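You operate a simulated robot arm through the tools that you are given. There is no shell and no other tool. Be economical: measure what you need, move in short steps, check, and stop when the job is done.

Carry out the task below with a simulated two-armed robot. There is one attempt and no reset: what you move stays moved.

## Task
On the clear middle of the grey bench, fold the cloth in half, so that its two long edges meet.

Only the result counts: the job must be done as asked and must still hold three seconds after the hand-in. Knocking over, shifting, dropping, spilling or breaking anything else fails it. Flat cloth is picked up by pressing the open fingertips on it (5 to 10 N) and closing them slowly along it; thin cloth reads only 2 to 8 mm in the jaws.

## Robot
Two 7-joint arms with two-finger parallel grippers on one trunk, on a base that drives. Base frame: it is fixed to the floor where the robot stands at the start and does not move with it; the origin is under the middle of the robot, x ahead of it, y to its left, z up; the surface under the hand at the start is at about z = 860. Units: mm, degrees, N and s.
The left shoulder is at the start at [70, 163, 1120], the right one opposite. With the tool pointing down near the work surface each hand reaches from about 400 to 880 mm from the robot's upright axis, wherever it stands, measured 20 degrees to its own side. Places, roughly: clear middle of the grey bench [500, -200, 900]. Payload 3.43 kg a hand.
Tool frame (each hand has its own): the origin (TCP) lies between the finger pads and is the grasp point; the fingertips stand 34 mm ahead of it; z points along the fingers, y is the line along which they close. The gripper opens to 128 mm. The fingers are 24 mm wide and 12 mm thick; the gripper's body (48 by 130 mm) begins 96 mm behind the TCP.
Orientation is that of the tool frame in the base frame, as [roll, pitch, yaw] about the fixed x, y, z axes, in that order (R = Rz(yaw) Ry(pitch) Rx(roll)). With the fingers straight down and closing along the base's y, the tool's x points along the base's -x, its y along +y and its z along -z.

## Interface
- The arms move only by the tool apply_moves. It takes "left_series", "right_series" or both (then of equal length, played together; a hand with none holds still); each is a list of rows, each an object of numbers (a shift or turn left out is 0, a gripper value left out holds the last): "x", "y", "z": the shift along the tool's x, y, z in mm; "rx", "ry", "rz": the turn, a rotation vector about the tool's x, y, z in degrees; "hand": the gripper command, from -1 (shut) to 1 (fully open), values between in proportion. In form: [{"x": .., "y": .., "z": .., "rx": .., "ry": .., "rz": .., "hand": ..}, ...]. A call has 1 to 8 rows; each row is the pose to reach, as a shift and turn from the pose commanded when the call began, along the tool's axes at that moment. Each row takes 0.2 s and may step no farther than 50 mm and 8.6 degrees from the row before; otherwise, or with a gripper value out of range, the whole call is refused. A pose out of reach is approached as far as the arm can. The call stops where the force on the tool passes 40 N (or 10 N more than at its start, if that is more) or the arm is blocked; 0.2 s more then pass. Each finger travels about 153 mm/s and halts on what it meets, pressing with about 40 N; the grip force reading is that of the motor and also rises with nothing between the fingers. The clock runs only during rows and for 0.2 s after the last one: add rows that repeat a pose to give the fingers time. It gives the time, the measured TCP pose, the force on the tool (base axes), the opening and the grip force at its end, in the units of the frame above (readings bear some noise), with the torque about the TCP (base axes, N m) and any sound that the robot's microphone picked up.
- Cameras (640 x 400 px; columns grow to the right, rows downward): "scene" is now at [135, -20.2, 1341.1]; the picture's right is [-0.34, -0.94, 0.00], its down [-0.60, 0.22, -0.77] and it looks along [0.72, -0.26, -0.64] (base axes); focal length 274 px, centre (320, 200). "left" rides on the left gripper at [76, 11, -160] in its tool frame; the picture's right is [-0.15, 0.99, 0.00], its down [-0.88, -0.13, -0.46] and it looks along [-0.45, -0.07, 0.89] (tool axes); focal length 234 px, centre (320, 200). "right" rides on the right gripper at [76, -11, -160] in its tool frame; the picture's right is [0.15, 0.99, 0.00], its down [-0.88, 0.13, -0.46] and it looks along [-0.45, 0.07, 0.89] (tool axes); focal length 234 px, centre (320, 200). There is no depth. A picture from a camera that has moved, and an enlarged one, comes with that camera's place and axes in the base frame and with its lens. The place of the scene camera against the robot may be out by one fixed shift of up to 12 mm in any direction.
- capture(camera): a new picture of that camera. The clock stands still meanwhile.
- raise_lower(by): slides the trunk up (or, below 0, down) by that many mm; the arms and the scene camera ride with it, the base frame stays. It gives what a move gives, with no picture.
- base_move(legs): drives the robot by 1 to 6 legs, each [ahead, left, turn to the left] in mm, mm and degrees, along the robot's own axes; the way and the turn of a leg run together, so that a leg with both is an arc; at most 1500 mm and 180 degrees a leg. The arms and the cameras ride along, it lands a little off, and it stops where it bumps. It gives what a move gives.
- turn_head(pan, tilt): turns the head with the scene camera to pan (to the left, within 86 degrees either way) and tilt (down, from -29 to 69), counted from straight ahead of the robot. It gives what a move gives.
- enlarge(camera, box): a new picture of the part [left, top, right, bottom] of that camera's present view, enlarged. The clock stands still meanwhile.
- hand_in(): hands the job in; it is judged then, once.

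Go step by step. Nothing tells you exact positions but the pictures and the camera data: compare them with the known pose of the tool, close in by small moves and look again before you grip or let go. The budget is 120 turns and 100 pictures, counting those below and the enlarged ones. Unless the task says otherwise, let go and move clear before handing in, and close with one line.

The tools are called by a JSON object that holds its "fn" and its "kwargs". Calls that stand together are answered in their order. apply_moves: Moves the arms, as the interface text tells. Its arguments: {"type":"object","properties":{"left_series":{"type":"array","items":{"type":"object","properties":{"x":{"type":"number"},"y":{"type":"number"},"z":{"type":"number"},"rx":{"type":"number"},"ry":{"type":"number"},"rz":{"type":"number"},"hand":{"type":"number"}}}},"right_series":{"type":"array","items":{"type":"object","properties":{"x":{"type":"number"},"y":{"type":"number"},"z":{"type":"number"},"rx":{"type":"number"},"ry":{"type":"number"},"rz":{"type":"number"},"hand":{"type":"number"}}}}},"required":[]} The other tools are called the same way: raise_lower (by) slides the trunk up or down; base_move (legs) drives the base; turn_head (pan, tilt) turns the head that bears the scene camera; capture (camera) takes a picture; enlarge (camera, box) takes an enlarged picture of a part of a camera's view; hand_in () hands the job in.

At the start:

```text
time: 0.0
left_position: [575.7, 65.5, 1013.4]
left_tool_rot: [180.0, 0.0, -180.0]
left_force: [-0.4, -0.5, -0.1]
left_moment: [0.01, -0.01, -0.02]
left_width: 128.3
left_gripper_force: 0.2
right_position: [555.8, -448.4, 1077.5]
right_tool_rot: [-180.0, 0.0, 180.0]
right_force: [0.4, 0.0, 0.5]
right_moment: [-0.02, 0.01, 0.0]
right_width: 128.0
right_gripper_force: 0.0
trunk travel left (down, up): [-600.0, 340.0]
robot x, y, heading: [3.1, 1.9, -0.1]
head pan, tilt: [-19.7, 39.9]
```

scene: 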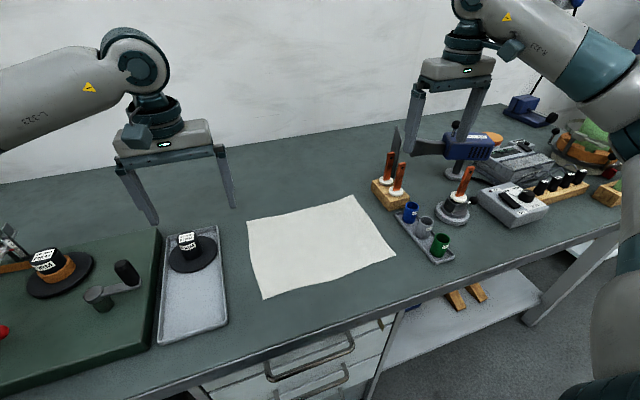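
right: 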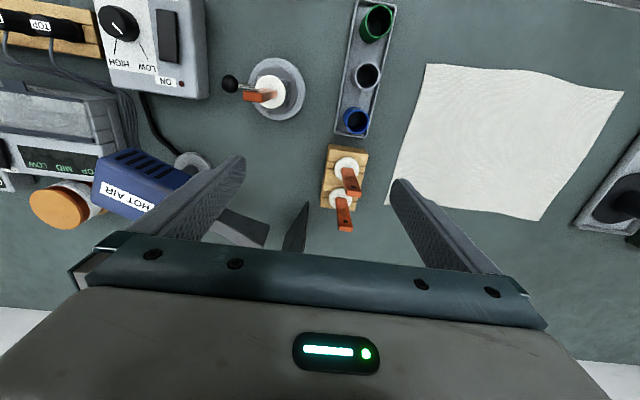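
left: 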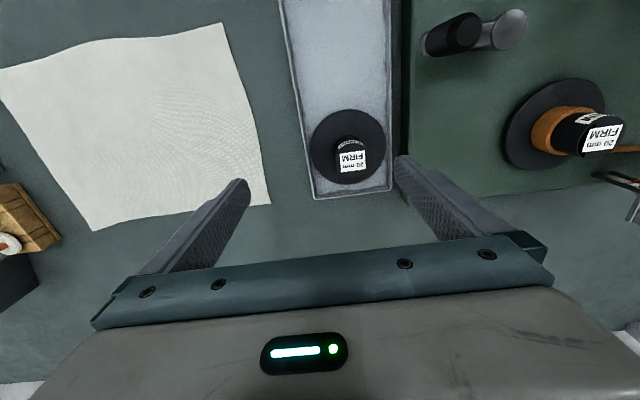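

The cloth's corners project to about (438, -13), (438, -307), (660, -308) and (658, -15). Its long edges therefore run along y, and I will carry the near edge (x≈438) over to the far one. First I bring both hands above the near corners while turning them so the fingers close along x.

{"fn": "apply_moves", "kwargs": {"left_series": [{"x": 17, "y": -12, "rz": -8.5}, {"x": 34, "y": -25, "rz": -17}, {"x": 51, "y": -37, "rz": -25.5}, {"x": 68, "y": -50, "rz": -34}, {"x": 85, "y": -62, "rz": -42.5}, {"x": 102, "y": -75, "rz": -51}, {"x": 119, "y": -87, "rz": -59.5}, {"x": 136, "y": -100, "rz": -68}], "right_series": [{"x": 14, "y": 20, "rz": 8.5}, {"x": 29, "y": 40, "rz": 17}, {"x": 43, "y": 60, "rz": 25.5}, {"x": 58, "y": 81, "rz": 34}, {"x": 72, "y": 101, "rz": 42.5}, {"x": 87, "y": 122, "rz": 51}, {"x": 101, "y": 142, "rz": 59.5}, {"x": 116, "y": 163, "rz": 68}]}}

{"fn": "apply_moves", "kwargs": {"left_series": [{"rz": -8}, {"rz": -15}, {"rz": -22}], "right_series": [{"rz": 8, "z": 30}, {"rz": 15, "z": 60}, {"rz": 22, "z": 64}]}}

{"fn": "capture", "kwargs": {"camera": "scene"}}

{"fn": "capture", "kwargs": {"camera": "right"}}

{"fn": "capture", "kwargs": {"camera": "left"}}

```text
time: 1.8
left_position: [438.5, -35.7, 1014.3]
left_tool_rot: [180.0, 0.0, -111.8]
left_force: [0.1, 0.4, 0.1]
left_moment: [-0.02, 0.01, 0.01]
left_width: 127.9
left_gripper_force: 0.0
right_position: [438.2, -287.0, 1075.9]
right_tool_rot: [179.9, 0.0, 111.9]
right_force: [0.0, 0.5, -1.3]
right_moment: [-0.01, -0.04, 0.02]
right_width: 127.9
right_gripper_force: 0.1
trunk travel left (down, up): [-600.0, 340.0]
robot x, y, heading: [-1.1, 1.5, -0.0]
head pan, tilt: [-19.7, 39.9]
```

```text
time: 2.6
left_position: [440.0, -35.2, 1014.2]
left_tool_rot: [-179.9, 0.0, -89.8]
left_force: [-0.6, 0.4, -0.2]
left_moment: [0.02, -0.04, -0.01]
left_width: 128.0
left_gripper_force: 0.0
right_position: [439.0, -286.5, 1011.9]
right_tool_rot: [179.9, 0.0, 89.8]
right_force: [-0.2, -0.2, -0.6]
right_moment: [0.01, 0.02, -0.01]
right_width: 128.0
right_gripper_force: 0.1
trunk travel left (down, up): [-600.0, 340.0]
robot x, y, heading: [1.8, 2.8, 0.0]
head pan, tilt: [-19.7, 39.9]
```

```text
96 pictures are left
camera scene: at [135.0, -20.0, 1341.2], right [-0.34, -0.94, 0.0], down [-0.6, 0.22, -0.77], along [0.72, -0.26, -0.64], focal length 274 px, centre (320, 200)
```

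scene: 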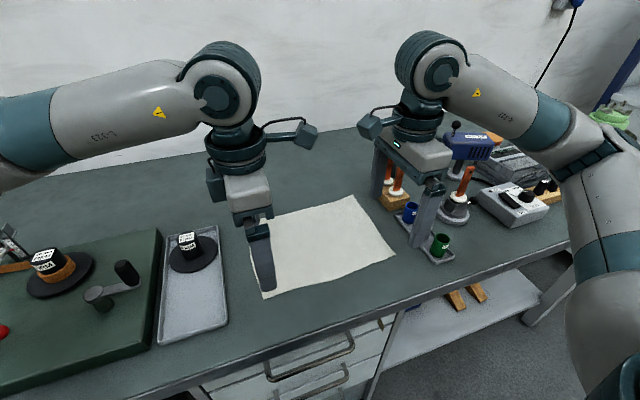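

```text
95 pictures are left
camera right: at [427.3, -209.2, 1171.7], right [0.99, 0.14, 0.0], down [0.13, -0.88, 0.46], along [0.07, -0.45, -0.89], focal length 234 px, centre (320, 200)
```

right: 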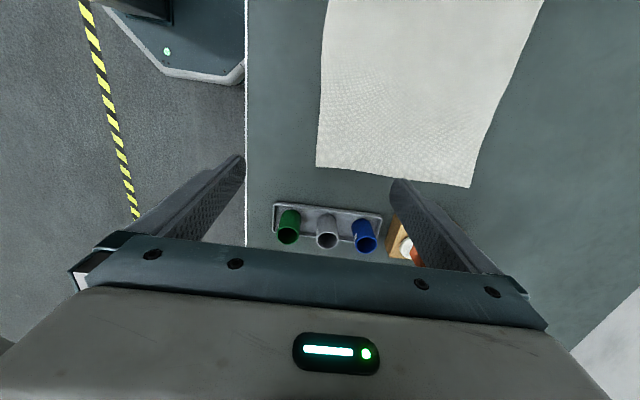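

```text
94 pictures are left
camera left: at [427.5, -110.5, 1175.2], right [-0.99, 0.14, 0.0], down [0.13, 0.88, 0.46], along [0.07, 0.45, -0.89], focal length 234 px, centre (320, 200)
```

left: 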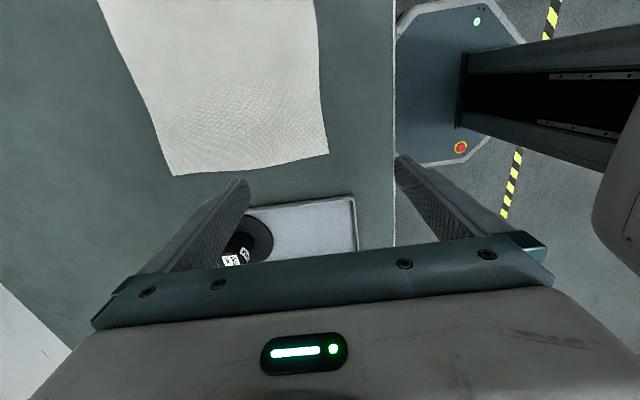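

Wrist-camera estimates put the near corners at about right (440, -314) and left (431, -19), and the far ones at (663, -314) and (656, -20). I'll narrow the fingers to about 40 mm and lower to just above the near edge so they straddle it.

{"fn": "apply_moves", "kwargs": {"left_series": [{"x": 5, "y": 1, "z": 30, "hand": -0.375}, {"x": 5, "y": 1, "z": 70}, {"x": 5, "y": 1, "z": 90}, {"x": 5, "y": 1, "z": 104}, {"x": 5, "y": 1, "z": 104}], "right_series": [{"x": -7.5, "y": 9, "z": 30, "hand": -0.375}, {"x": -7.5, "y": 9, "z": 70}, {"x": -7.5, "y": 9, "z": 90}, {"x": -7.5, "y": 9, "z": 102}, {"x": -7.5, "y": 9, "z": 102}]}}

{"fn": "capture", "kwargs": {"camera": "right"}}

{"fn": "capture", "kwargs": {"camera": "left"}}

{"fn": "capture", "kwargs": {"camera": "scene"}}

```text
time: 3.8
left_position: [437.8, -39.7, 909.2]
left_tool_rot: [-180.0, 0.0, -90.0]
left_force: [-0.4, -0.4, -0.1]
left_moment: [-0.03, -0.02, -0.01]
left_width: 39.7
left_gripper_force: 0.0
right_position: [446.5, -294.2, 911.2]
right_tool_rot: [-180.0, 0.0, 90.0]
right_force: [-0.4, 0.4, 0.5]
right_moment: [0.03, -0.01, 0.0]
right_width: 40.1
right_gripper_force: 0.1
trunk travel left (down, up): [-600.0, 340.0]
robot x, y, heading: [-0.7, 3.5, -0.1]
head pan, tilt: [-19.7, 39.9]
```

```text
93 pictures are left
camera right: at [435.7, -216.8, 1070.5], right [0.99, 0.15, 0.0], down [0.13, -0.88, 0.46], along [0.07, -0.45, -0.89], focal length 234 px, centre (320, 200)
```

right: 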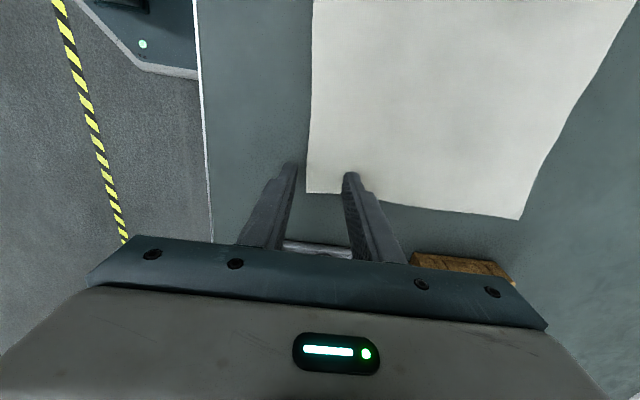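

```text
92 pictures are left
camera left: at [425.7, -115.5, 1071.0], right [-0.99, 0.15, 0.0], down [0.13, 0.88, 0.46], along [0.07, 0.45, -0.89], focal length 234 px, centre (320, 200)
```

left: 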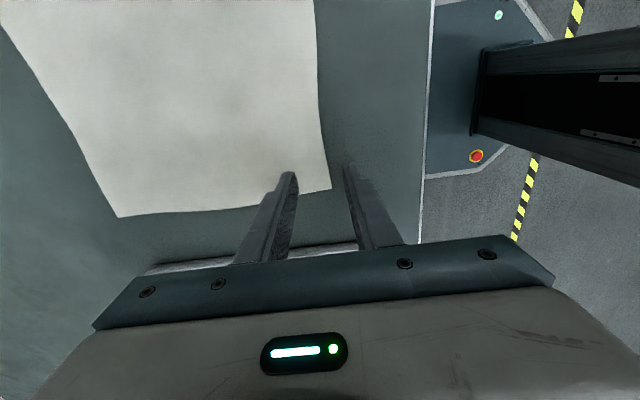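

```text
91 pictures are left
camera scene: at [134.7, -20.0, 1341.2], right [-0.34, -0.94, 0.0], down [-0.6, 0.22, -0.77], along [0.72, -0.26, -0.64], focal length 274 px, centre (320, 200)
```

scene: 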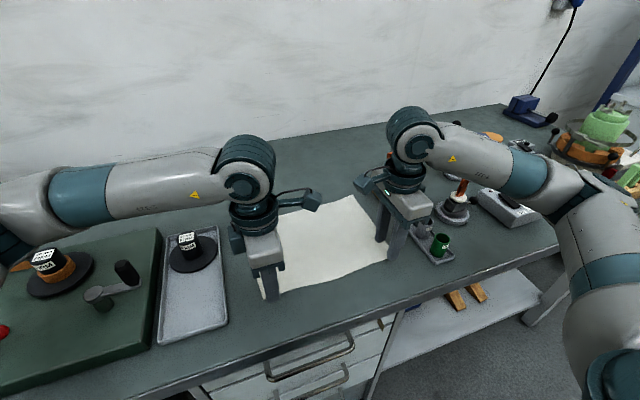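

The fingers straddle the edge well, with the tips about 15 mm above the bench. I'll go down gently to find the contact.

{"fn": "apply_moves", "kwargs": {"left_series": [{"z": 5}, {"z": 9}, {"z": 12}, {"z": 13}], "right_series": [{"z": 5}, {"z": 10}, {"z": 14}, {"z": 15}]}}

```text
time: 4.8
left_position: [437.2, -39.3, 898.1]
left_tool_rot: [-179.9, 0.0, -90.0]
left_force: [-0.4, -0.2, 0.3]
left_moment: [-0.01, 0.01, -0.01]
left_width: 39.7
left_gripper_force: 0.0
right_position: [447.1, -293.1, 895.8]
right_tool_rot: [180.0, 0.0, 90.1]
right_force: [-0.1, 0.9, 0.5]
right_moment: [-0.02, 0.0, 0.01]
right_width: 39.8
right_gripper_force: 0.1
trunk travel left (down, up): [-600.0, 340.0]
robot x, y, heading: [0.5, 0.1, 0.0]
head pan, tilt: [-19.7, 39.9]
```

{"fn": "apply_moves", "kwargs": {"left_series": [{"z": 2}, {"z": 3}, {"z": 4}], "right_series": [{"z": 1}, {"z": 2}, {"z": 2}]}}

```text
time: 5.6
left_position: [438.0, -39.9, 894.9]
left_tool_rot: [-179.7, 0.0, -89.9]
left_force: [1.4, 0.2, 13.9]
left_moment: [0.09, -0.36, 0.01]
left_width: 40.7
left_gripper_force: 0.7
right_position: [447.2, -293.8, 895.1]
right_tool_rot: [179.8, 0.1, 90.0]
right_force: [1.0, -1.1, 13.7]
right_moment: [-0.15, -0.37, -0.01]
right_width: 40.5
right_gripper_force: 0.3
trunk travel left (down, up): [-600.0, 340.0]
robot x, y, heading: [-3.2, -4.6, 0.2]
head pan, tilt: [-19.7, 39.9]
```

Contact is at TCP z≈895 with 14 N, all of it on the inner finger, which is on the cloth. I'll ease to about 8 N and close slowly.

{"fn": "apply_moves", "kwargs": {"left_series": [{"z": -0.7}, {"z": -0.7, "hand": -0.45}, {"z": -0.7, "hand": -0.53}, {"z": -0.7, "hand": -0.61}, {"z": -0.7, "hand": -0.69}, {"z": -0.7, "hand": -0.77}, {"z": -0.7, "hand": -0.85}], "right_series": [{"z": -0.7}, {"z": -0.7, "hand": -0.45}, {"z": -0.7, "hand": -0.53}, {"z": -0.7, "hand": -0.61}, {"z": -0.7, "hand": -0.69}, {"z": -0.7, "hand": -0.77}, {"z": -0.7, "hand": -0.85}]}}

{"fn": "capture", "kwargs": {"camera": "right"}}

{"fn": "capture", "kwargs": {"camera": "left"}}

```text
time: 7.2
left_position: [436.0, -40.3, 895.6]
left_tool_rot: [-179.9, 0.1, -90.0]
left_force: [-0.5, 0.4, 19.8]
left_moment: [0.14, -0.17, 0.01]
left_width: 10.0
left_gripper_force: 0.1
right_position: [446.2, -293.6, 895.9]
right_tool_rot: [179.9, -0.1, 90.0]
right_force: [-1.4, 1.0, 8.3]
right_moment: [-0.05, -0.06, 0.0]
right_width: 9.5
right_gripper_force: 0.0
trunk travel left (down, up): [-600.0, 340.0]
robot x, y, heading: [-0.8, -1.6, -0.0]
head pan, tilt: [-19.7, 39.9]
```

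```text
90 pictures are left
camera right: at [434.4, -216.9, 1055.3], right [0.99, 0.15, 0.0], down [0.13, -0.88, 0.46], along [0.07, -0.45, -0.89], focal length 234 px, centre (320, 200)
```

right: 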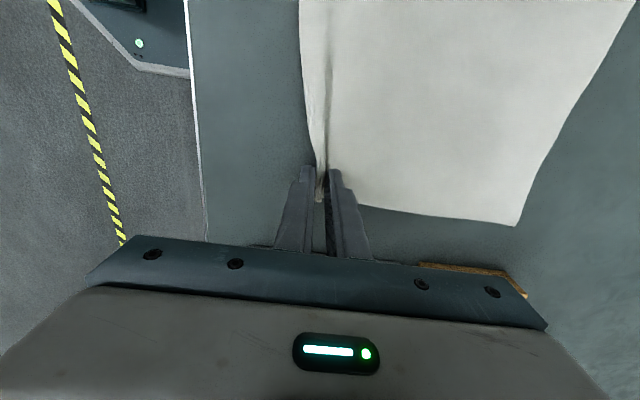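

```text
89 pictures are left
camera left: at [424.2, -115.1, 1056.2], right [-0.99, 0.15, 0.0], down [0.13, 0.88, 0.46], along [0.07, 0.45, -0.89], focal length 234 px, centre (320, 200)
```

left: 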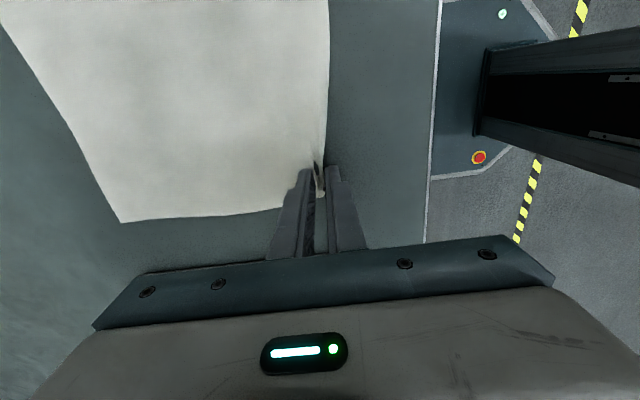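

The cloth is buckling up between both pairs of fingers. I'll close fully.

{"fn": "apply_moves", "kwargs": {"left_series": [{"z": -0.7, "hand": -0.93}, {"z": -0.7, "hand": -1}, {"z": -0.7, "hand": -1}, {"z": -0.7, "hand": -1}], "right_series": [{"hand": -0.93}, {"hand": -1}, {"hand": -1}, {"hand": -1}]}}

{"fn": "enlarge", "kwargs": {"camera": "right", "box": [220, 80, 420, 260]}}

{"fn": "enlarge", "kwargs": {"camera": "left", "box": [220, 80, 420, 260]}}

```text
time: 8.2
left_position: [438.0, -39.4, 895.4]
left_tool_rot: [-179.9, 0.0, -89.9]
left_force: [3.0, -2.3, 15.0]
left_moment: [0.03, -0.21, -0.03]
left_width: 2.8
left_gripper_force: 37.5
right_position: [447.3, -294.0, 894.6]
right_tool_rot: [179.9, 0.0, 90.1]
right_force: [2.4, 1.7, 12.0]
right_moment: [-0.06, -0.1, 0.0]
right_width: 2.5
right_gripper_force: 37.3
trunk travel left (down, up): [-600.0, 340.0]
robot x, y, heading: [0.1, 0.8, -0.0]
head pan, tilt: [-19.7, 39.9]
```

```text
2.22 times, centred on (320, 170) of right
camera zoom: at [435.4, -216.8, 1055.2], right [0.99, 0.15, 0.0], down [0.13, -0.88, 0.46], along [0.07, -0.45, -0.89], focal length 520 px, centre (320, 267)
```

zoom: 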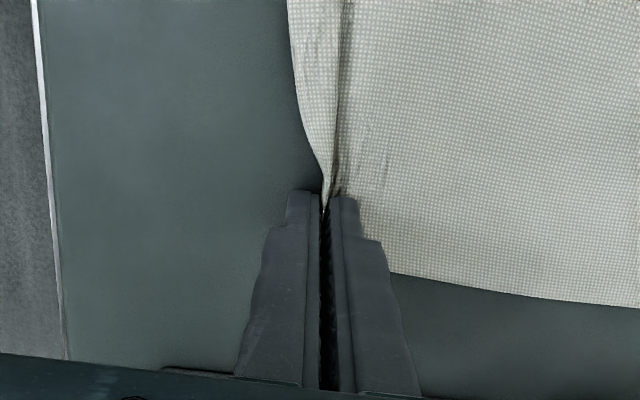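

```text
2.22 times, centred on (320, 170) of left
camera zoom: at [425.2, -115.1, 1056.3], right [-0.99, 0.15, 0.0], down [0.13, 0.88, 0.46], along [0.07, 0.45, -0.89], focal length 520 px, centre (320, 267)
```

zoom: 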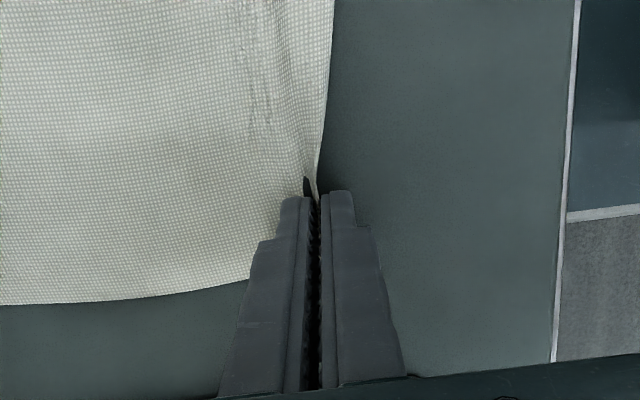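

Both jaws read 2–3 mm and hold cloth. I'll lift about 40 mm and check that it comes along.

{"fn": "apply_moves", "kwargs": {"left_series": [{"z": -10}, {"z": -20}, {"z": -30}, {"z": -40}], "right_series": [{"z": -10}, {"z": -20}, {"z": -30}, {"z": -40}]}}

{"fn": "capture", "kwargs": {"camera": "right"}}

{"fn": "capture", "kwargs": {"camera": "left"}}

{"fn": "capture", "kwargs": {"camera": "scene"}}

```text
time: 9.2
left_position: [438.5, -39.8, 935.1]
left_tool_rot: [180.0, 0.0, -90.0]
left_force: [0.0, -0.9, 0.9]
left_moment: [-0.06, 0.02, 0.0]
left_width: 2.6
left_gripper_force: 37.0
right_position: [447.3, -294.6, 934.2]
right_tool_rot: [179.9, -0.1, 90.0]
right_force: [-0.8, 2.4, 0.0]
right_moment: [0.09, 0.01, -0.02]
right_width: 2.6
right_gripper_force: 37.0
trunk travel left (down, up): [-600.0, 340.0]
robot x, y, heading: [0.4, 1.2, -0.2]
head pan, tilt: [-19.7, 39.9]
```

```text
86 pictures are left
camera right: at [435.8, -217.1, 1094.3], right [0.99, 0.15, 0.0], down [0.13, -0.88, 0.46], along [0.07, -0.45, -0.89], focal length 234 px, centre (320, 200)
```

right: 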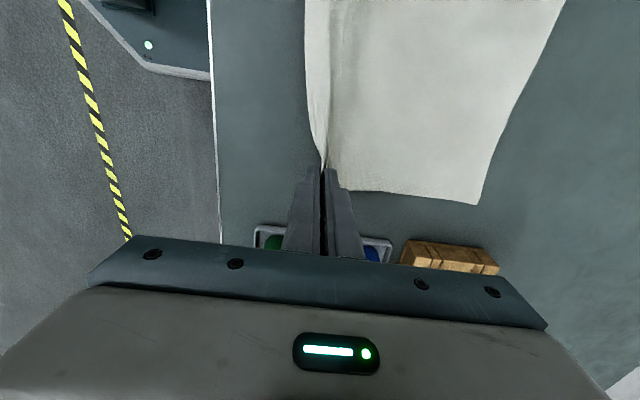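

```text
85 pictures are left
camera left: at [425.6, -115.3, 1095.7], right [-0.99, 0.15, 0.0], down [0.13, 0.88, 0.46], along [0.07, 0.45, -0.89], focal length 234 px, centre (320, 200)
```

left: 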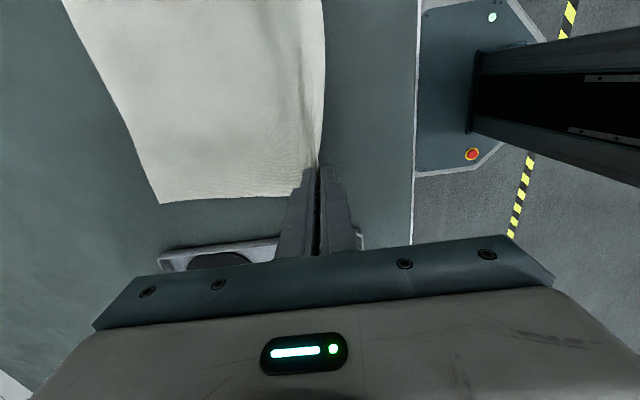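

```text
84 pictures are left
camera scene: at [134.6, -19.9, 1341.1], right [-0.34, -0.94, 0.0], down [-0.6, 0.22, -0.77], along [0.72, -0.26, -0.64], focal length 274 px, centre (320, 200)
```

scene: 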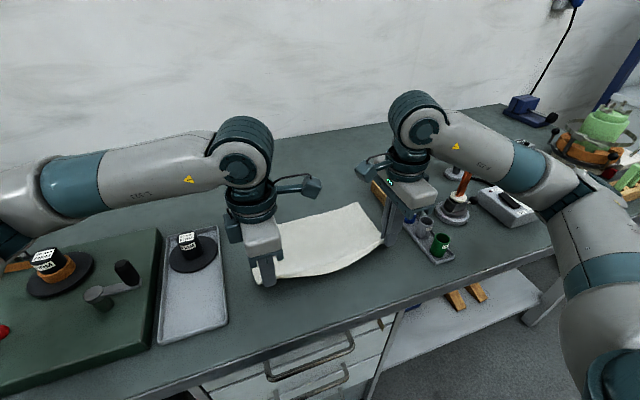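

Both corners are up. Next I carry the edge over in an arc to above the far edge, moving slowly.

{"fn": "apply_moves", "kwargs": {"left_series": [{"y": -8, "z": -15}, {"y": -18, "z": -30}, {"y": -32, "z": -42}, {"y": -48, "z": -50}, {"y": -65, "z": -56}, {"y": -82, "z": -60}, {"y": -99, "z": -62}, {"y": -115, "z": -62}], "right_series": [{"y": 8, "z": -15}, {"y": 18, "z": -30}, {"y": 32, "z": -42}, {"y": 48, "z": -50}, {"y": 65, "z": -56}, {"y": 82, "z": -60}, {"y": 99, "z": -62}, {"y": 115, "z": -62}]}}

{"fn": "apply_moves", "kwargs": {"left_series": [{"y": -15, "z": 2}, {"y": -30, "z": 6}, {"y": -45, "z": 12}, {"y": -58, "z": 20}, {"y": -70, "z": 30}, {"y": -80, "z": 40}, {"y": -88, "z": 50}], "right_series": [{"y": 15, "z": 2}, {"y": 30, "z": 6}, {"y": 45, "z": 12}, {"y": 58, "z": 20}, {"y": 70, "z": 30}, {"y": 80, "z": 40}, {"y": 88, "z": 50}]}}

{"fn": "capture", "kwargs": {"camera": "right"}}

{"fn": "capture", "kwargs": {"camera": "left"}}

{"fn": "capture", "kwargs": {"camera": "scene"}}

```text
time: 11.0
left_position: [552.5, -39.2, 996.2]
left_tool_rot: [180.0, 0.0, -90.0]
left_force: [0.7, -2.0, -0.1]
left_moment: [-0.05, -0.01, -0.01]
left_width: 2.8
left_gripper_force: 37.8
right_position: [563.0, -295.1, 994.5]
right_tool_rot: [-180.0, -0.1, 90.0]
right_force: [-0.4, 1.8, 0.5]
right_moment: [0.05, -0.01, -0.02]
right_width: 2.3
right_gripper_force: 37.3
trunk travel left (down, up): [-600.0, 340.0]
robot x, y, heading: [-0.6, -1.0, -0.0]
head pan, tilt: [-19.7, 39.9]
```

```text
time: 12.6
left_position: [641.9, -39.0, 946.3]
left_tool_rot: [180.0, 0.0, -89.9]
left_force: [0.3, -1.0, 0.9]
left_moment: [-0.1, -0.04, -0.01]
left_width: 2.9
left_gripper_force: 37.4
right_position: [651.7, -294.4, 945.8]
right_tool_rot: [180.0, 0.0, 90.0]
right_force: [-0.1, 1.1, 0.2]
right_moment: [0.06, 0.01, -0.04]
right_width: 2.4
right_gripper_force: 37.2
trunk travel left (down, up): [-600.0, 340.0]
robot x, y, heading: [1.6, -0.9, -0.3]
head pan, tilt: [-19.7, 39.9]
```

```text
83 pictures are left
camera right: at [640.0, -216.9, 1105.5], right [0.99, 0.15, 0.0], down [0.13, -0.88, 0.46], along [0.07, -0.45, -0.89], focal length 234 px, centre (320, 200)
```

right: 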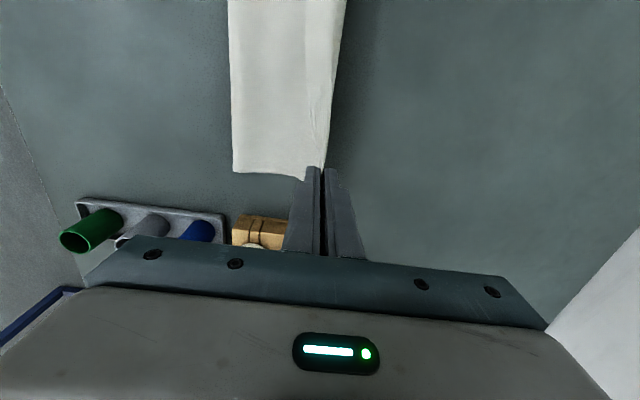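

```text
82 pictures are left
camera left: at [629.7, -115.1, 1107.4], right [-0.99, 0.15, 0.0], down [0.13, 0.88, 0.46], along [0.07, 0.45, -0.89], focal length 234 px, centre (320, 200)
```

left: 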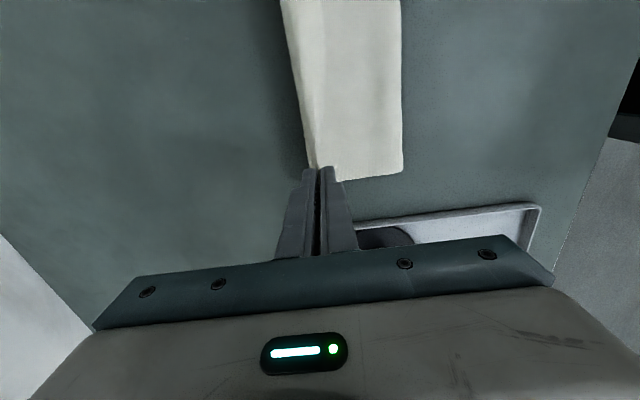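

```text
81 pictures are left
camera scene: at [135.6, -20.2, 1341.1], right [-0.34, -0.94, 0.0], down [-0.6, 0.22, -0.77], along [0.72, -0.26, -0.64], focal length 274 px, centre (320, 200)
```

scene: 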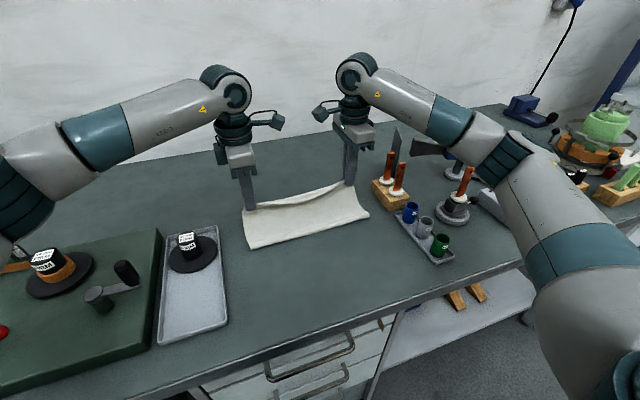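

The cloth is over with the fold line at x≈558. I'll lower the edge to just above the bench and look.

{"fn": "apply_moves", "kwargs": {"left_series": [{"y": -3, "z": 10}, {"y": -5, "z": 20}, {"y": -7, "z": 30}, {"y": -8, "z": 38}, {"y": -8, "z": 43}, {"y": -8, "z": 45}], "right_series": [{"y": 3, "z": 10}, {"y": 4, "z": 20}, {"y": 5, "z": 30}, {"y": 6, "z": 38}, {"y": 6, "z": 43}, {"y": 6, "z": 45}]}}

{"fn": "capture", "kwargs": {"camera": "right"}}

{"fn": "capture", "kwargs": {"camera": "left"}}

{"fn": "enlarge", "kwargs": {"camera": "scene", "box": [210, 130, 410, 260]}}

```text
time: 14.0
left_position: [649.1, -39.8, 901.4]
left_tool_rot: [-179.9, 0.0, -90.0]
left_force: [0.1, -1.0, -0.2]
left_moment: [-0.03, -0.03, 0.01]
left_width: 2.7
left_gripper_force: 37.2
right_position: [656.0, -294.0, 900.4]
right_tool_rot: [179.9, -0.1, 90.0]
right_force: [-0.1, 1.1, 0.0]
right_moment: [0.08, 0.05, 0.0]
right_width: 2.4
right_gripper_force: 37.5
trunk travel left (down, up): [-600.0, 340.0]
robot x, y, heading: [-1.1, -1.1, -0.1]
head pan, tilt: [-19.7, 39.9]
```

```text
80 pictures are left
camera right: at [645.1, -216.9, 1060.8], right [0.99, 0.15, 0.0], down [0.13, -0.88, 0.46], along [0.07, -0.45, -0.89], focal length 234 px, centre (320, 200)
```

right: 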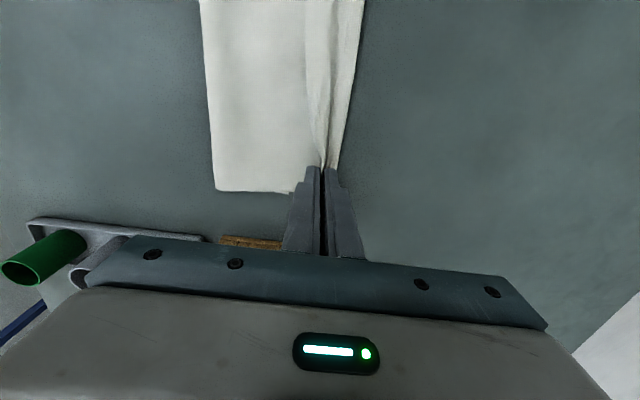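

```text
79 pictures are left
camera left: at [637.1, -115.1, 1062.7], right [-0.99, 0.15, 0.0], down [0.13, 0.88, 0.46], along [0.07, 0.45, -0.89], focal length 234 px, centre (320, 200)
```

left: 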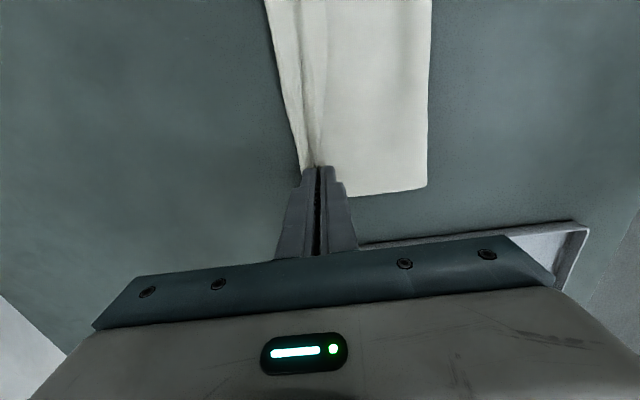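

```text
3.08 times, centred on (310, 195) of scene
camera zoom: at [135.1, -20.1, 1341.1], right [-0.34, -0.94, 0.0], down [-0.6, 0.22, -0.77], along [0.72, -0.26, -0.64], focal length 842 px, centre (351, 215)
```

zoom: 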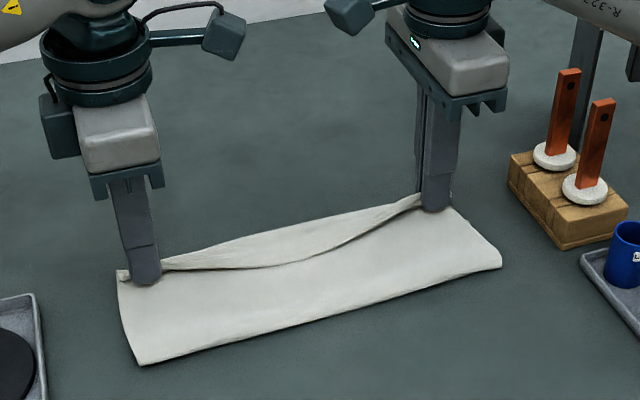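

The edge sits just above the far edge. I'll lower a little more, open the fingers slightly and lift straight up to see how it lies.

{"fn": "apply_moves", "kwargs": {"left_series": [{"z": 2}, {"z": 3}, {"z": 3, "hand": -0.9}, {"z": 3, "hand": -0.8}, {"z": 3, "hand": -0.7}, {"z": 3, "hand": -0.7}], "right_series": [{"z": 1}, {"z": 2}, {"z": 2, "hand": -0.9}, {"z": 2, "hand": -0.8}, {"z": 2, "hand": -0.7}, {"z": 2, "hand": -0.7}]}}

{"fn": "capture", "kwargs": {"camera": "right"}}

{"fn": "capture", "kwargs": {"camera": "left"}}

```text
time: 15.4
left_position: [649.3, -39.4, 900.5]
left_tool_rot: [-180.0, 0.1, -90.0]
left_force: [-1.0, 0.1, 0.1]
left_moment: [0.01, -0.04, 0.04]
left_width: 19.3
left_gripper_force: 0.1
right_position: [656.5, -294.2, 898.8]
right_tool_rot: [180.0, -0.1, 90.0]
right_force: [0.5, 0.0, 0.0]
right_moment: [0.0, -0.03, 0.02]
right_width: 19.3
right_gripper_force: 0.1
trunk travel left (down, up): [-600.0, 340.0]
robot x, y, heading: [1.6, 3.7, -0.1]
head pan, tilt: [-19.7, 39.9]
```

```text
77 pictures are left
camera right: at [645.1, -217.0, 1059.0], right [0.99, 0.15, 0.0], down [0.13, -0.88, 0.46], along [0.07, -0.45, -0.89], focal length 234 px, centre (320, 200)
```

right: 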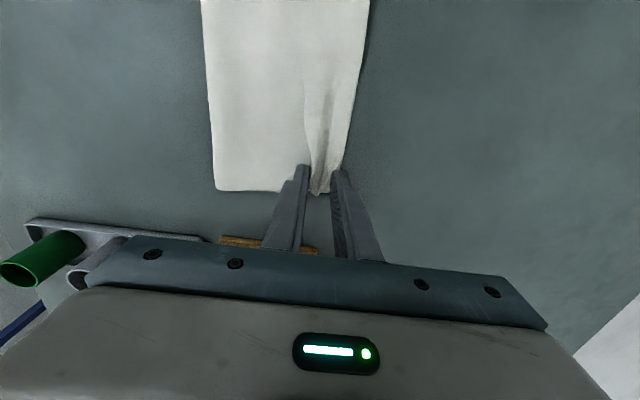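

```text
76 pictures are left
camera left: at [637.2, -115.2, 1059.7], right [-0.99, 0.15, 0.0], down [0.13, 0.88, 0.46], along [0.07, 0.45, -0.89], focal length 234 px, centre (320, 200)
```

left: 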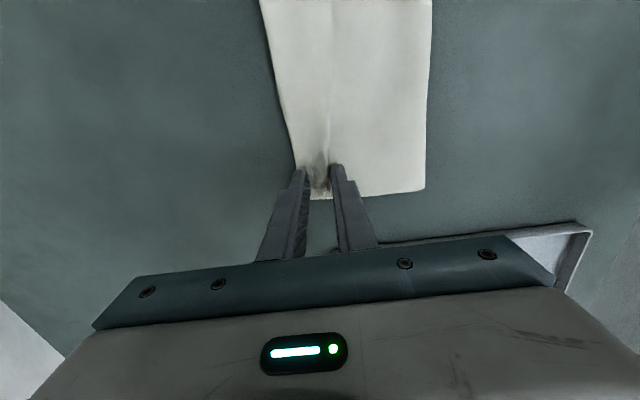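

Cloth released and lying fairly flat. I'll raise the hands straight up and inspect.

{"fn": "apply_moves", "kwargs": {"left_series": [{"z": -10}, {"z": -30}, {"z": -60}, {"z": -100}, {"z": -120}], "right_series": [{"z": -10}, {"z": -30}, {"z": -60}, {"z": -100}, {"z": -120}]}}

{"fn": "capture", "kwargs": {"camera": "right"}}

{"fn": "capture", "kwargs": {"camera": "left"}}

{"fn": "enlarge", "kwargs": {"camera": "scene", "box": [210, 130, 410, 260]}}

```text
time: 16.6
left_position: [649.1, -40.4, 1018.1]
left_tool_rot: [-179.9, 0.0, -90.0]
left_force: [0.8, 0.4, -0.6]
left_moment: [0.0, -0.01, 0.0]
left_width: 18.8
left_gripper_force: 0.0
right_position: [655.9, -295.2, 1019.3]
right_tool_rot: [-180.0, -0.1, 90.1]
right_force: [0.8, 0.0, 0.5]
right_moment: [0.0, -0.02, 0.03]
right_width: 19.0
right_gripper_force: 0.0
trunk travel left (down, up): [-600.0, 340.0]
robot x, y, heading: [-2.8, -2.6, -0.2]
head pan, tilt: [-19.7, 39.9]
```

```text
75 pictures are left
camera right: at [644.3, -217.2, 1179.0], right [0.99, 0.15, 0.0], down [0.13, -0.88, 0.46], along [0.07, -0.45, -0.89], focal length 234 px, centre (320, 200)
```

right: 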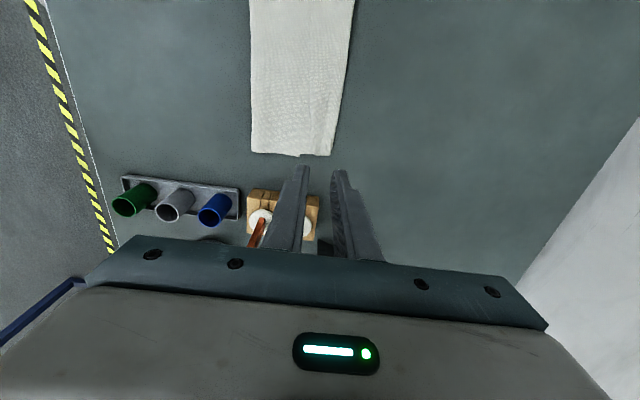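

```text
74 pictures are left
camera left: at [637.1, -115.9, 1180.7], right [-0.99, 0.15, 0.0], down [0.13, 0.88, 0.46], along [0.07, 0.45, -0.89], focal length 234 px, centre (320, 200)
```

left: 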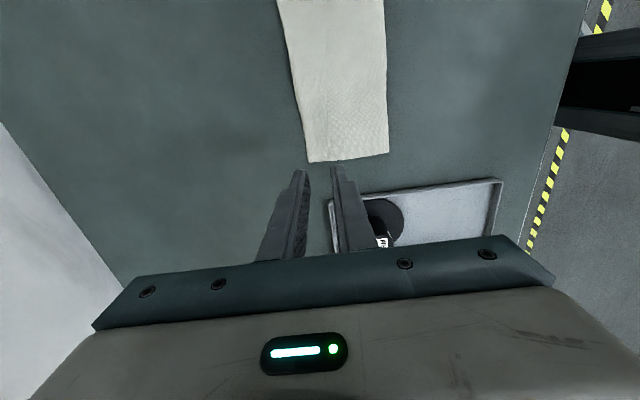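

```text
3.08 times, centred on (310, 195) of scene
camera zoom: at [134.9, -20.1, 1341.1], right [-0.34, -0.94, 0.0], down [-0.6, 0.22, -0.77], along [0.72, -0.26, -0.64], focal length 842 px, centre (351, 215)
```

zoom: 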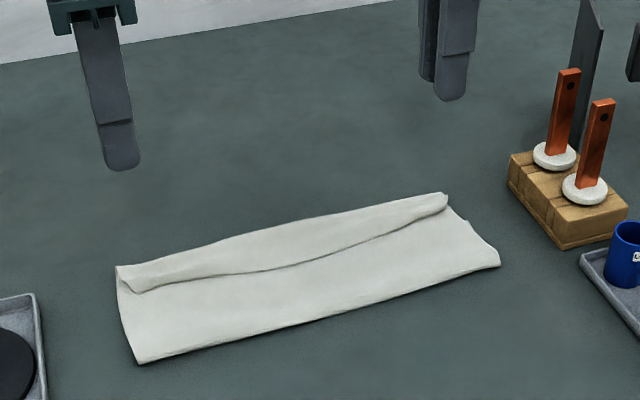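

A strip along the far side looks like the carried edge flipped back on top. I'll look closer from the hands, after tilting the head for a better view.

{"fn": "enlarge", "kwargs": {"camera": "right", "box": [220, 0, 380, 180]}}

{"fn": "enlarge", "kwargs": {"camera": "left", "box": [260, 0, 420, 180]}}

{"fn": "enlarge", "kwargs": {"camera": "scene", "box": [240, 180, 310, 250]}}

{"fn": "enlarge", "kwargs": {"camera": "scene", "box": [310, 170, 380, 240]}}

```text
2.22 times, centred on (300, 90) of right
camera zoom: at [644.3, -217.2, 1179.0], right [0.99, 0.15, 0.0], down [0.13, -0.88, 0.46], along [0.07, -0.45, -0.89], focal length 520 px, centre (364, 444)
```

zoom: 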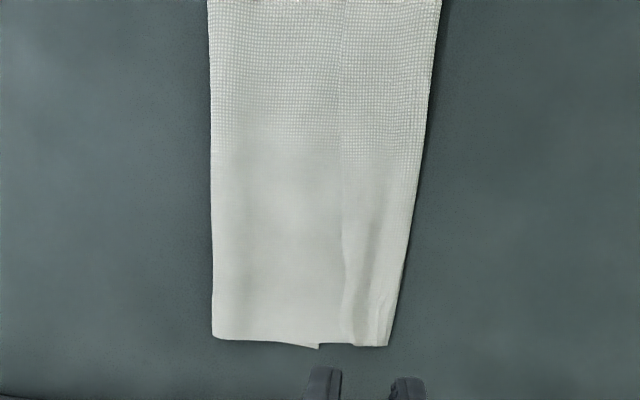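

```text
2.22 times, centred on (340, 90) of left
camera zoom: at [637.1, -115.9, 1180.7], right [-0.99, 0.15, 0.0], down [0.13, 0.88, 0.46], along [0.07, 0.45, -0.89], focal length 520 px, centre (276, 444)
```

zoom: 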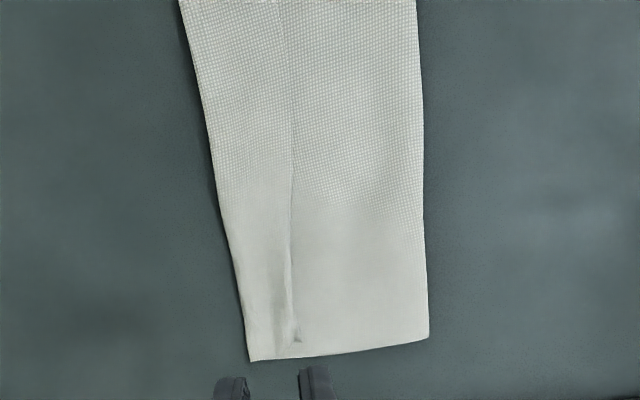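

```text
5.71 times, centred on (275, 215) of scene
camera zoom: at [134.9, -20.1, 1341.1], right [-0.34, -0.94, 0.0], down [-0.6, 0.22, -0.77], along [0.72, -0.26, -0.64], focal length 1564 px, centre (577, 114)
```

zoom: 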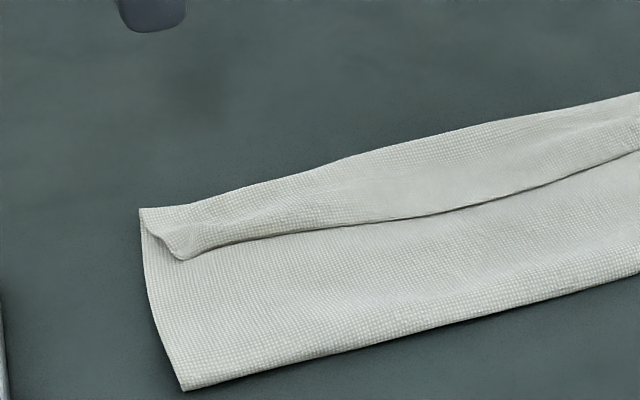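

```text
5.71 times, centred on (345, 205) of scene
camera zoom: at [134.9, -20.1, 1341.1], right [-0.34, -0.94, 0.0], down [-0.6, 0.22, -0.77], along [0.72, -0.26, -0.64], focal length 1564 px, centre (177, 171)
```

zoom: 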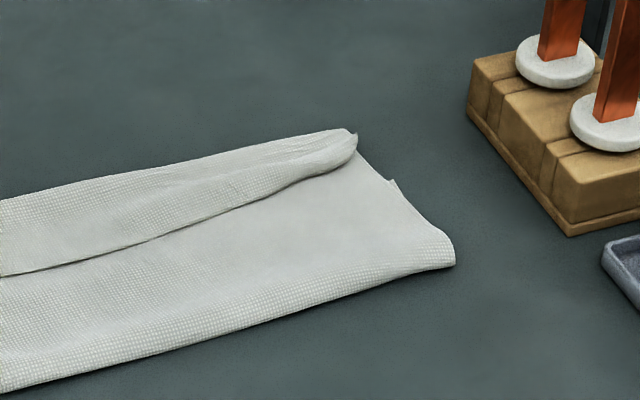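

The strip along the far side is unclear, so I'll swing the right hand beyond the far edge, tilted back, to look at it from behind.

{"fn": "apply_moves", "kwargs": {"right_series": [{"x": 5, "y": 12, "z": 0, "rx": 7}, {"x": 10, "y": 30, "z": 0, "rx": 14}, {"x": 15, "y": 50, "z": 0, "rx": 21}, {"x": 20, "y": 75, "z": 5, "rx": 28}, {"x": 20, "y": 100, "z": 10, "rx": 35}, {"x": 20, "y": 120, "z": 20, "rx": 40}]}}

{"fn": "capture", "kwargs": {"camera": "right"}}

```text
time: 18.0
left_position: [647.8, -38.3, 1020.5]
left_tool_rot: [180.0, -0.1, -89.9]
left_force: [-0.8, 0.3, 0.7]
left_moment: [-0.05, -0.01, 0.01]
left_width: 19.3
left_gripper_force: 0.0
right_position: [679.4, -257.4, 998.3]
right_tool_rot: [-143.8, 0.0, 90.1]
right_force: [-0.2, 0.1, 0.0]
right_moment: [-0.02, 0.0, -0.01]
right_width: 19.3
right_gripper_force: 0.0
right hand out of reach, approached as far as the arm can: row 4, 5, 6
trunk travel left (down, up): [-600.0, 340.0]
robot x, y, heading: [-0.6, -0.6, 0.2]
head pan, tilt: [-19.7, 39.9]
```

```text
68 pictures are left
camera right: at [762.9, -179.4, 1133.8], right [0.8, 0.15, -0.58], down [0.38, -0.88, 0.29], along [-0.47, -0.45, -0.76], focal length 234 px, centre (320, 200)
```

right: 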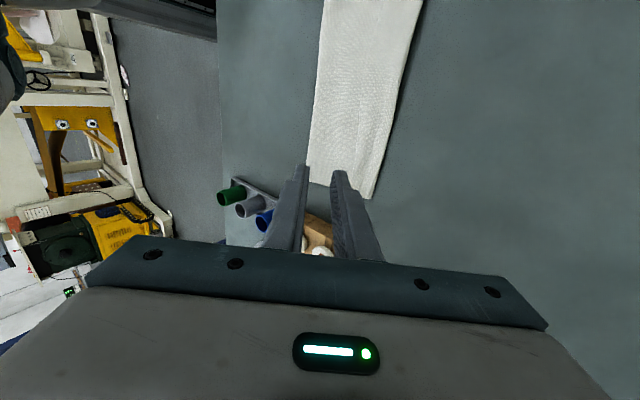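

{"fn": "enlarge", "kwargs": {"camera": "right", "box": [290, 0, 450, 210]}}

{"fn": "enlarge", "kwargs": {"camera": "right", "box": [330, 120, 430, 210]}}

```text
1.90 times, centred on (370, 105) of right
camera zoom: at [762.9, -179.4, 1133.8], right [0.8, 0.15, -0.58], down [0.38, -0.88, 0.29], along [-0.47, -0.45, -0.76], focal length 446 px, centre (225, 381)
```

zoom: 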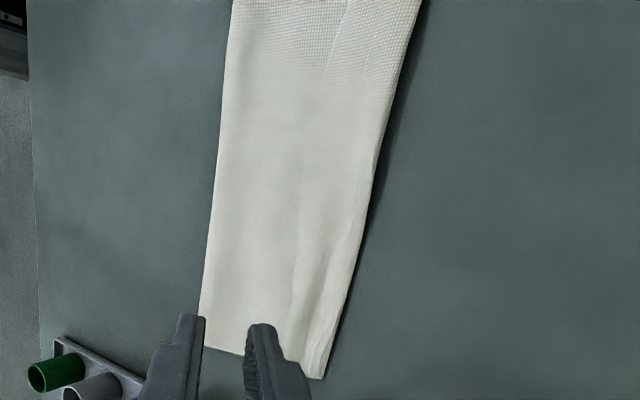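

```text
4.44 times, centred on (380, 165) of right
camera zoom: at [762.9, -179.4, 1133.8], right [0.8, 0.15, -0.58], down [0.38, -0.88, 0.29], along [-0.47, -0.45, -0.76], focal length 1041 px, centre (53, 356)
```

zoom: 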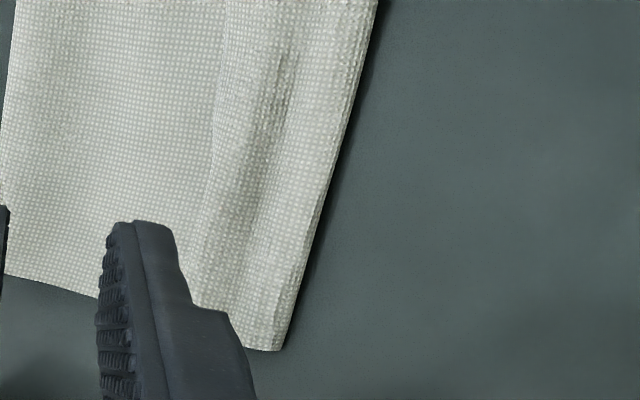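

From behind I can see the carried edge's last ~28 mm flipped back on top of the fold, so I must unroll that flap to the far side, then re-lay the edge. First I straighten the right hand again.

{"fn": "apply_moves", "kwargs": {"right_series": [{"rx": -7}, {"rx": -14}, {"rx": -21}, {"rx": -28}, {"rx": -36}]}}

```text
time: 19.2
left_position: [648.1, -41.1, 1019.1]
left_tool_rot: [-180.0, 0.0, -90.0]
left_force: [0.0, -0.9, -0.1]
left_moment: [-0.01, 0.0, 0.01]
left_width: 19.2
left_gripper_force: 0.0
right_position: [679.2, -259.6, 996.7]
right_tool_rot: [-180.0, -0.1, 90.0]
right_force: [1.0, 0.1, 0.2]
right_moment: [-0.01, 0.0, 0.01]
right_width: 19.3
right_gripper_force: 0.1
trunk travel left (down, up): [-600.0, 340.0]
robot x, y, heading: [-1.4, 4.8, 0.3]
head pan, tilt: [-19.7, 39.9]
```

{"fn": "apply_moves", "kwargs": {"left_series": [{"y": -21, "z": 0, "hand": -0.375}, {"y": -21, "z": 30}, {"y": -21, "z": 70}, {"y": -21, "z": 100}, {"y": -21, "z": 113}], "right_series": [{"x": -30, "y": -3, "hand": -0.375}, {"x": -30, "y": -3, "z": 20}, {"x": -30, "y": -3, "z": 50}, {"x": -30, "y": -3, "z": 77}, {"x": -30, "y": -3, "z": 90}]}}

{"fn": "enlarge", "kwargs": {"camera": "right", "box": [180, 40, 460, 260]}}

{"fn": "enlarge", "kwargs": {"camera": "left", "box": [180, 40, 460, 260]}}

```text
time: 20.4
left_position: [669.6, -40.1, 905.4]
left_tool_rot: [179.9, -0.1, -90.0]
left_force: [0.4, -0.1, -0.1]
left_moment: [-0.03, 0.01, -0.02]
left_width: 39.8
left_gripper_force: 0.1
right_position: [675.1, -288.7, 905.6]
right_tool_rot: [-179.9, 0.0, 90.1]
right_force: [0.7, 0.4, 0.9]
right_moment: [0.0, -0.02, 0.02]
right_width: 40.0
right_gripper_force: 0.1
trunk travel left (down, up): [-600.0, 340.0]
robot x, y, heading: [1.3, 2.3, -0.2]
head pan, tilt: [-19.7, 39.9]
```

```text
1.82 times, centred on (320, 150) of right
camera zoom: at [664.5, -211.3, 1066.4], right [0.99, 0.15, 0.0], down [0.13, -0.88, 0.46], along [0.06, -0.45, -0.89], focal length 426 px, centre (320, 291)
```

zoom: 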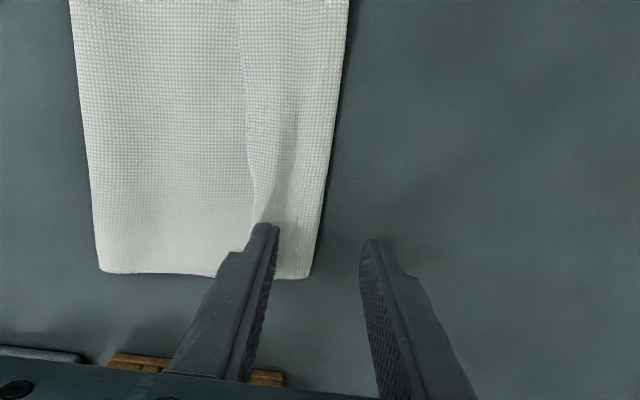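

```text
1.82 times, centred on (320, 150) of left
camera zoom: at [657.8, -115.5, 1066.5], right [-0.99, 0.15, 0.0], down [0.13, 0.88, 0.46], along [0.07, 0.45, -0.89], focal length 426 px, centre (320, 291)
```

zoom: 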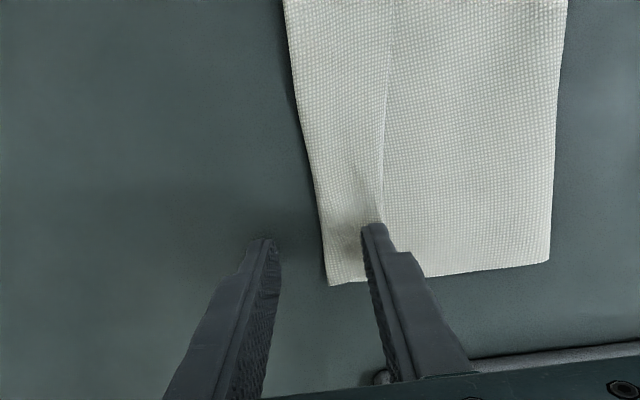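

The inner finger of each hand is just over the flap's free edge. I'll lower to light contact.

{"fn": "apply_moves", "kwargs": {"left_series": [{"z": 2}, {"z": 4}, {"z": 6}, {"z": 7}], "right_series": [{"z": 2}, {"z": 4}, {"z": 6}, {"z": 7}]}}

```text
time: 21.4
left_position: [669.9, -38.7, 899.1]
left_tool_rot: [-180.0, 0.0, -90.0]
left_force: [0.1, -0.6, -0.4]
left_moment: [-0.02, -0.02, 0.0]
left_width: 39.9
left_gripper_force: 0.1
right_position: [674.9, -288.2, 899.3]
right_tool_rot: [-179.7, 0.0, 90.0]
right_force: [-0.6, 1.0, 0.9]
right_moment: [0.0, 0.0, 0.04]
right_width: 39.7
right_gripper_force: 0.0
trunk travel left (down, up): [-600.0, 340.0]
robot x, y, heading: [0.6, 0.3, 0.1]
head pan, tilt: [-19.7, 39.9]
```

{"fn": "apply_moves", "kwargs": {"left_series": [{"z": 1}, {"z": 2}, {"z": 2.5}], "right_series": [{"z": 1}, {"z": 2}, {"z": 2.5}]}}

```text
time: 22.2
left_position: [670.8, -39.1, 896.8]
left_tool_rot: [180.0, -0.1, -90.0]
left_force: [0.1, 0.0, 2.2]
left_moment: [0.0, 0.08, -0.04]
left_width: 40.2
left_gripper_force: 0.0
right_position: [674.8, -287.3, 897.8]
right_tool_rot: [-179.7, -0.1, 90.0]
right_force: [0.0, 0.1, 1.1]
right_moment: [0.02, 0.01, 0.04]
right_width: 39.9
right_gripper_force: 0.3
trunk travel left (down, up): [-600.0, 340.0]
robot x, y, heading: [-2.3, -2.6, 0.1]
head pan, tilt: [-19.7, 39.9]
```

{"fn": "apply_moves", "kwargs": {"left_series": [{"z": 0.3}, {"y": -7, "z": 0.3}, {"y": -14, "z": 0.3}, {"y": -21, "z": 0.3}, {"y": -28, "z": 0.3}], "right_series": [{"z": 1}, {"y": 7, "z": 1}, {"y": 14, "z": 1}, {"y": 21, "z": 1}, {"y": 28, "z": 1}]}}

{"fn": "enlarge", "kwargs": {"camera": "right", "box": [180, 40, 460, 260]}}

{"fn": "enlarge", "kwargs": {"camera": "left", "box": [180, 40, 460, 260]}}

{"fn": "enlarge", "kwargs": {"camera": "scene", "box": [210, 130, 410, 260]}}

```text
time: 23.4
left_position: [697.8, -40.1, 896.2]
left_tool_rot: [-179.8, 0.0, -89.9]
left_force: [-0.2, -0.9, 4.5]
left_moment: [0.04, 0.1, -0.01]
left_width: 40.7
left_gripper_force: 0.3
right_position: [701.7, -286.7, 896.7]
right_tool_rot: [-179.8, 0.0, 90.1]
right_force: [-0.2, 0.2, 2.7]
right_moment: [0.02, 0.09, -0.03]
right_width: 40.2
right_gripper_force: 0.4
trunk travel left (down, up): [-600.0, 340.0]
robot x, y, heading: [0.4, 1.4, 0.1]
head pan, tilt: [-19.7, 39.9]
```

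```text
1.82 times, centred on (320, 150) of right
camera zoom: at [691.6, -210.3, 1057.2], right [0.99, 0.15, 0.0], down [0.13, -0.88, 0.46], along [0.06, -0.45, -0.89], focal length 426 px, centre (320, 291)
```

zoom: 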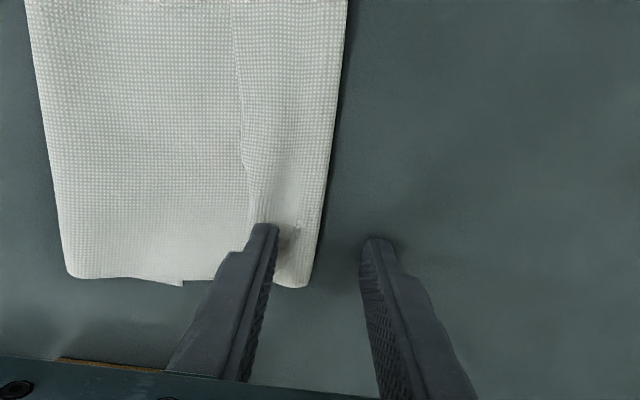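

```text
1.82 times, centred on (320, 150) of left
camera zoom: at [685.6, -115.3, 1057.3], right [-0.99, 0.15, 0.0], down [0.13, 0.88, 0.46], along [0.07, 0.45, -0.89], focal length 426 px, centre (320, 291)
```

zoom: 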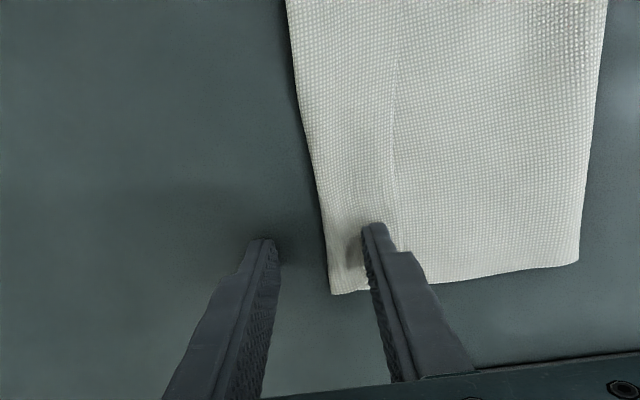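

```text
3.08 times, centred on (310, 195) of scene
camera zoom: at [134.2, -19.9, 1341.3], right [-0.34, -0.94, 0.0], down [-0.6, 0.22, -0.77], along [0.72, -0.26, -0.64], focal length 842 px, centre (351, 215)
```

zoom: 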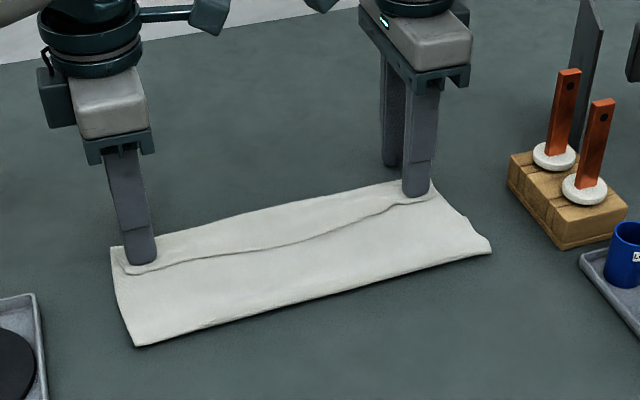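

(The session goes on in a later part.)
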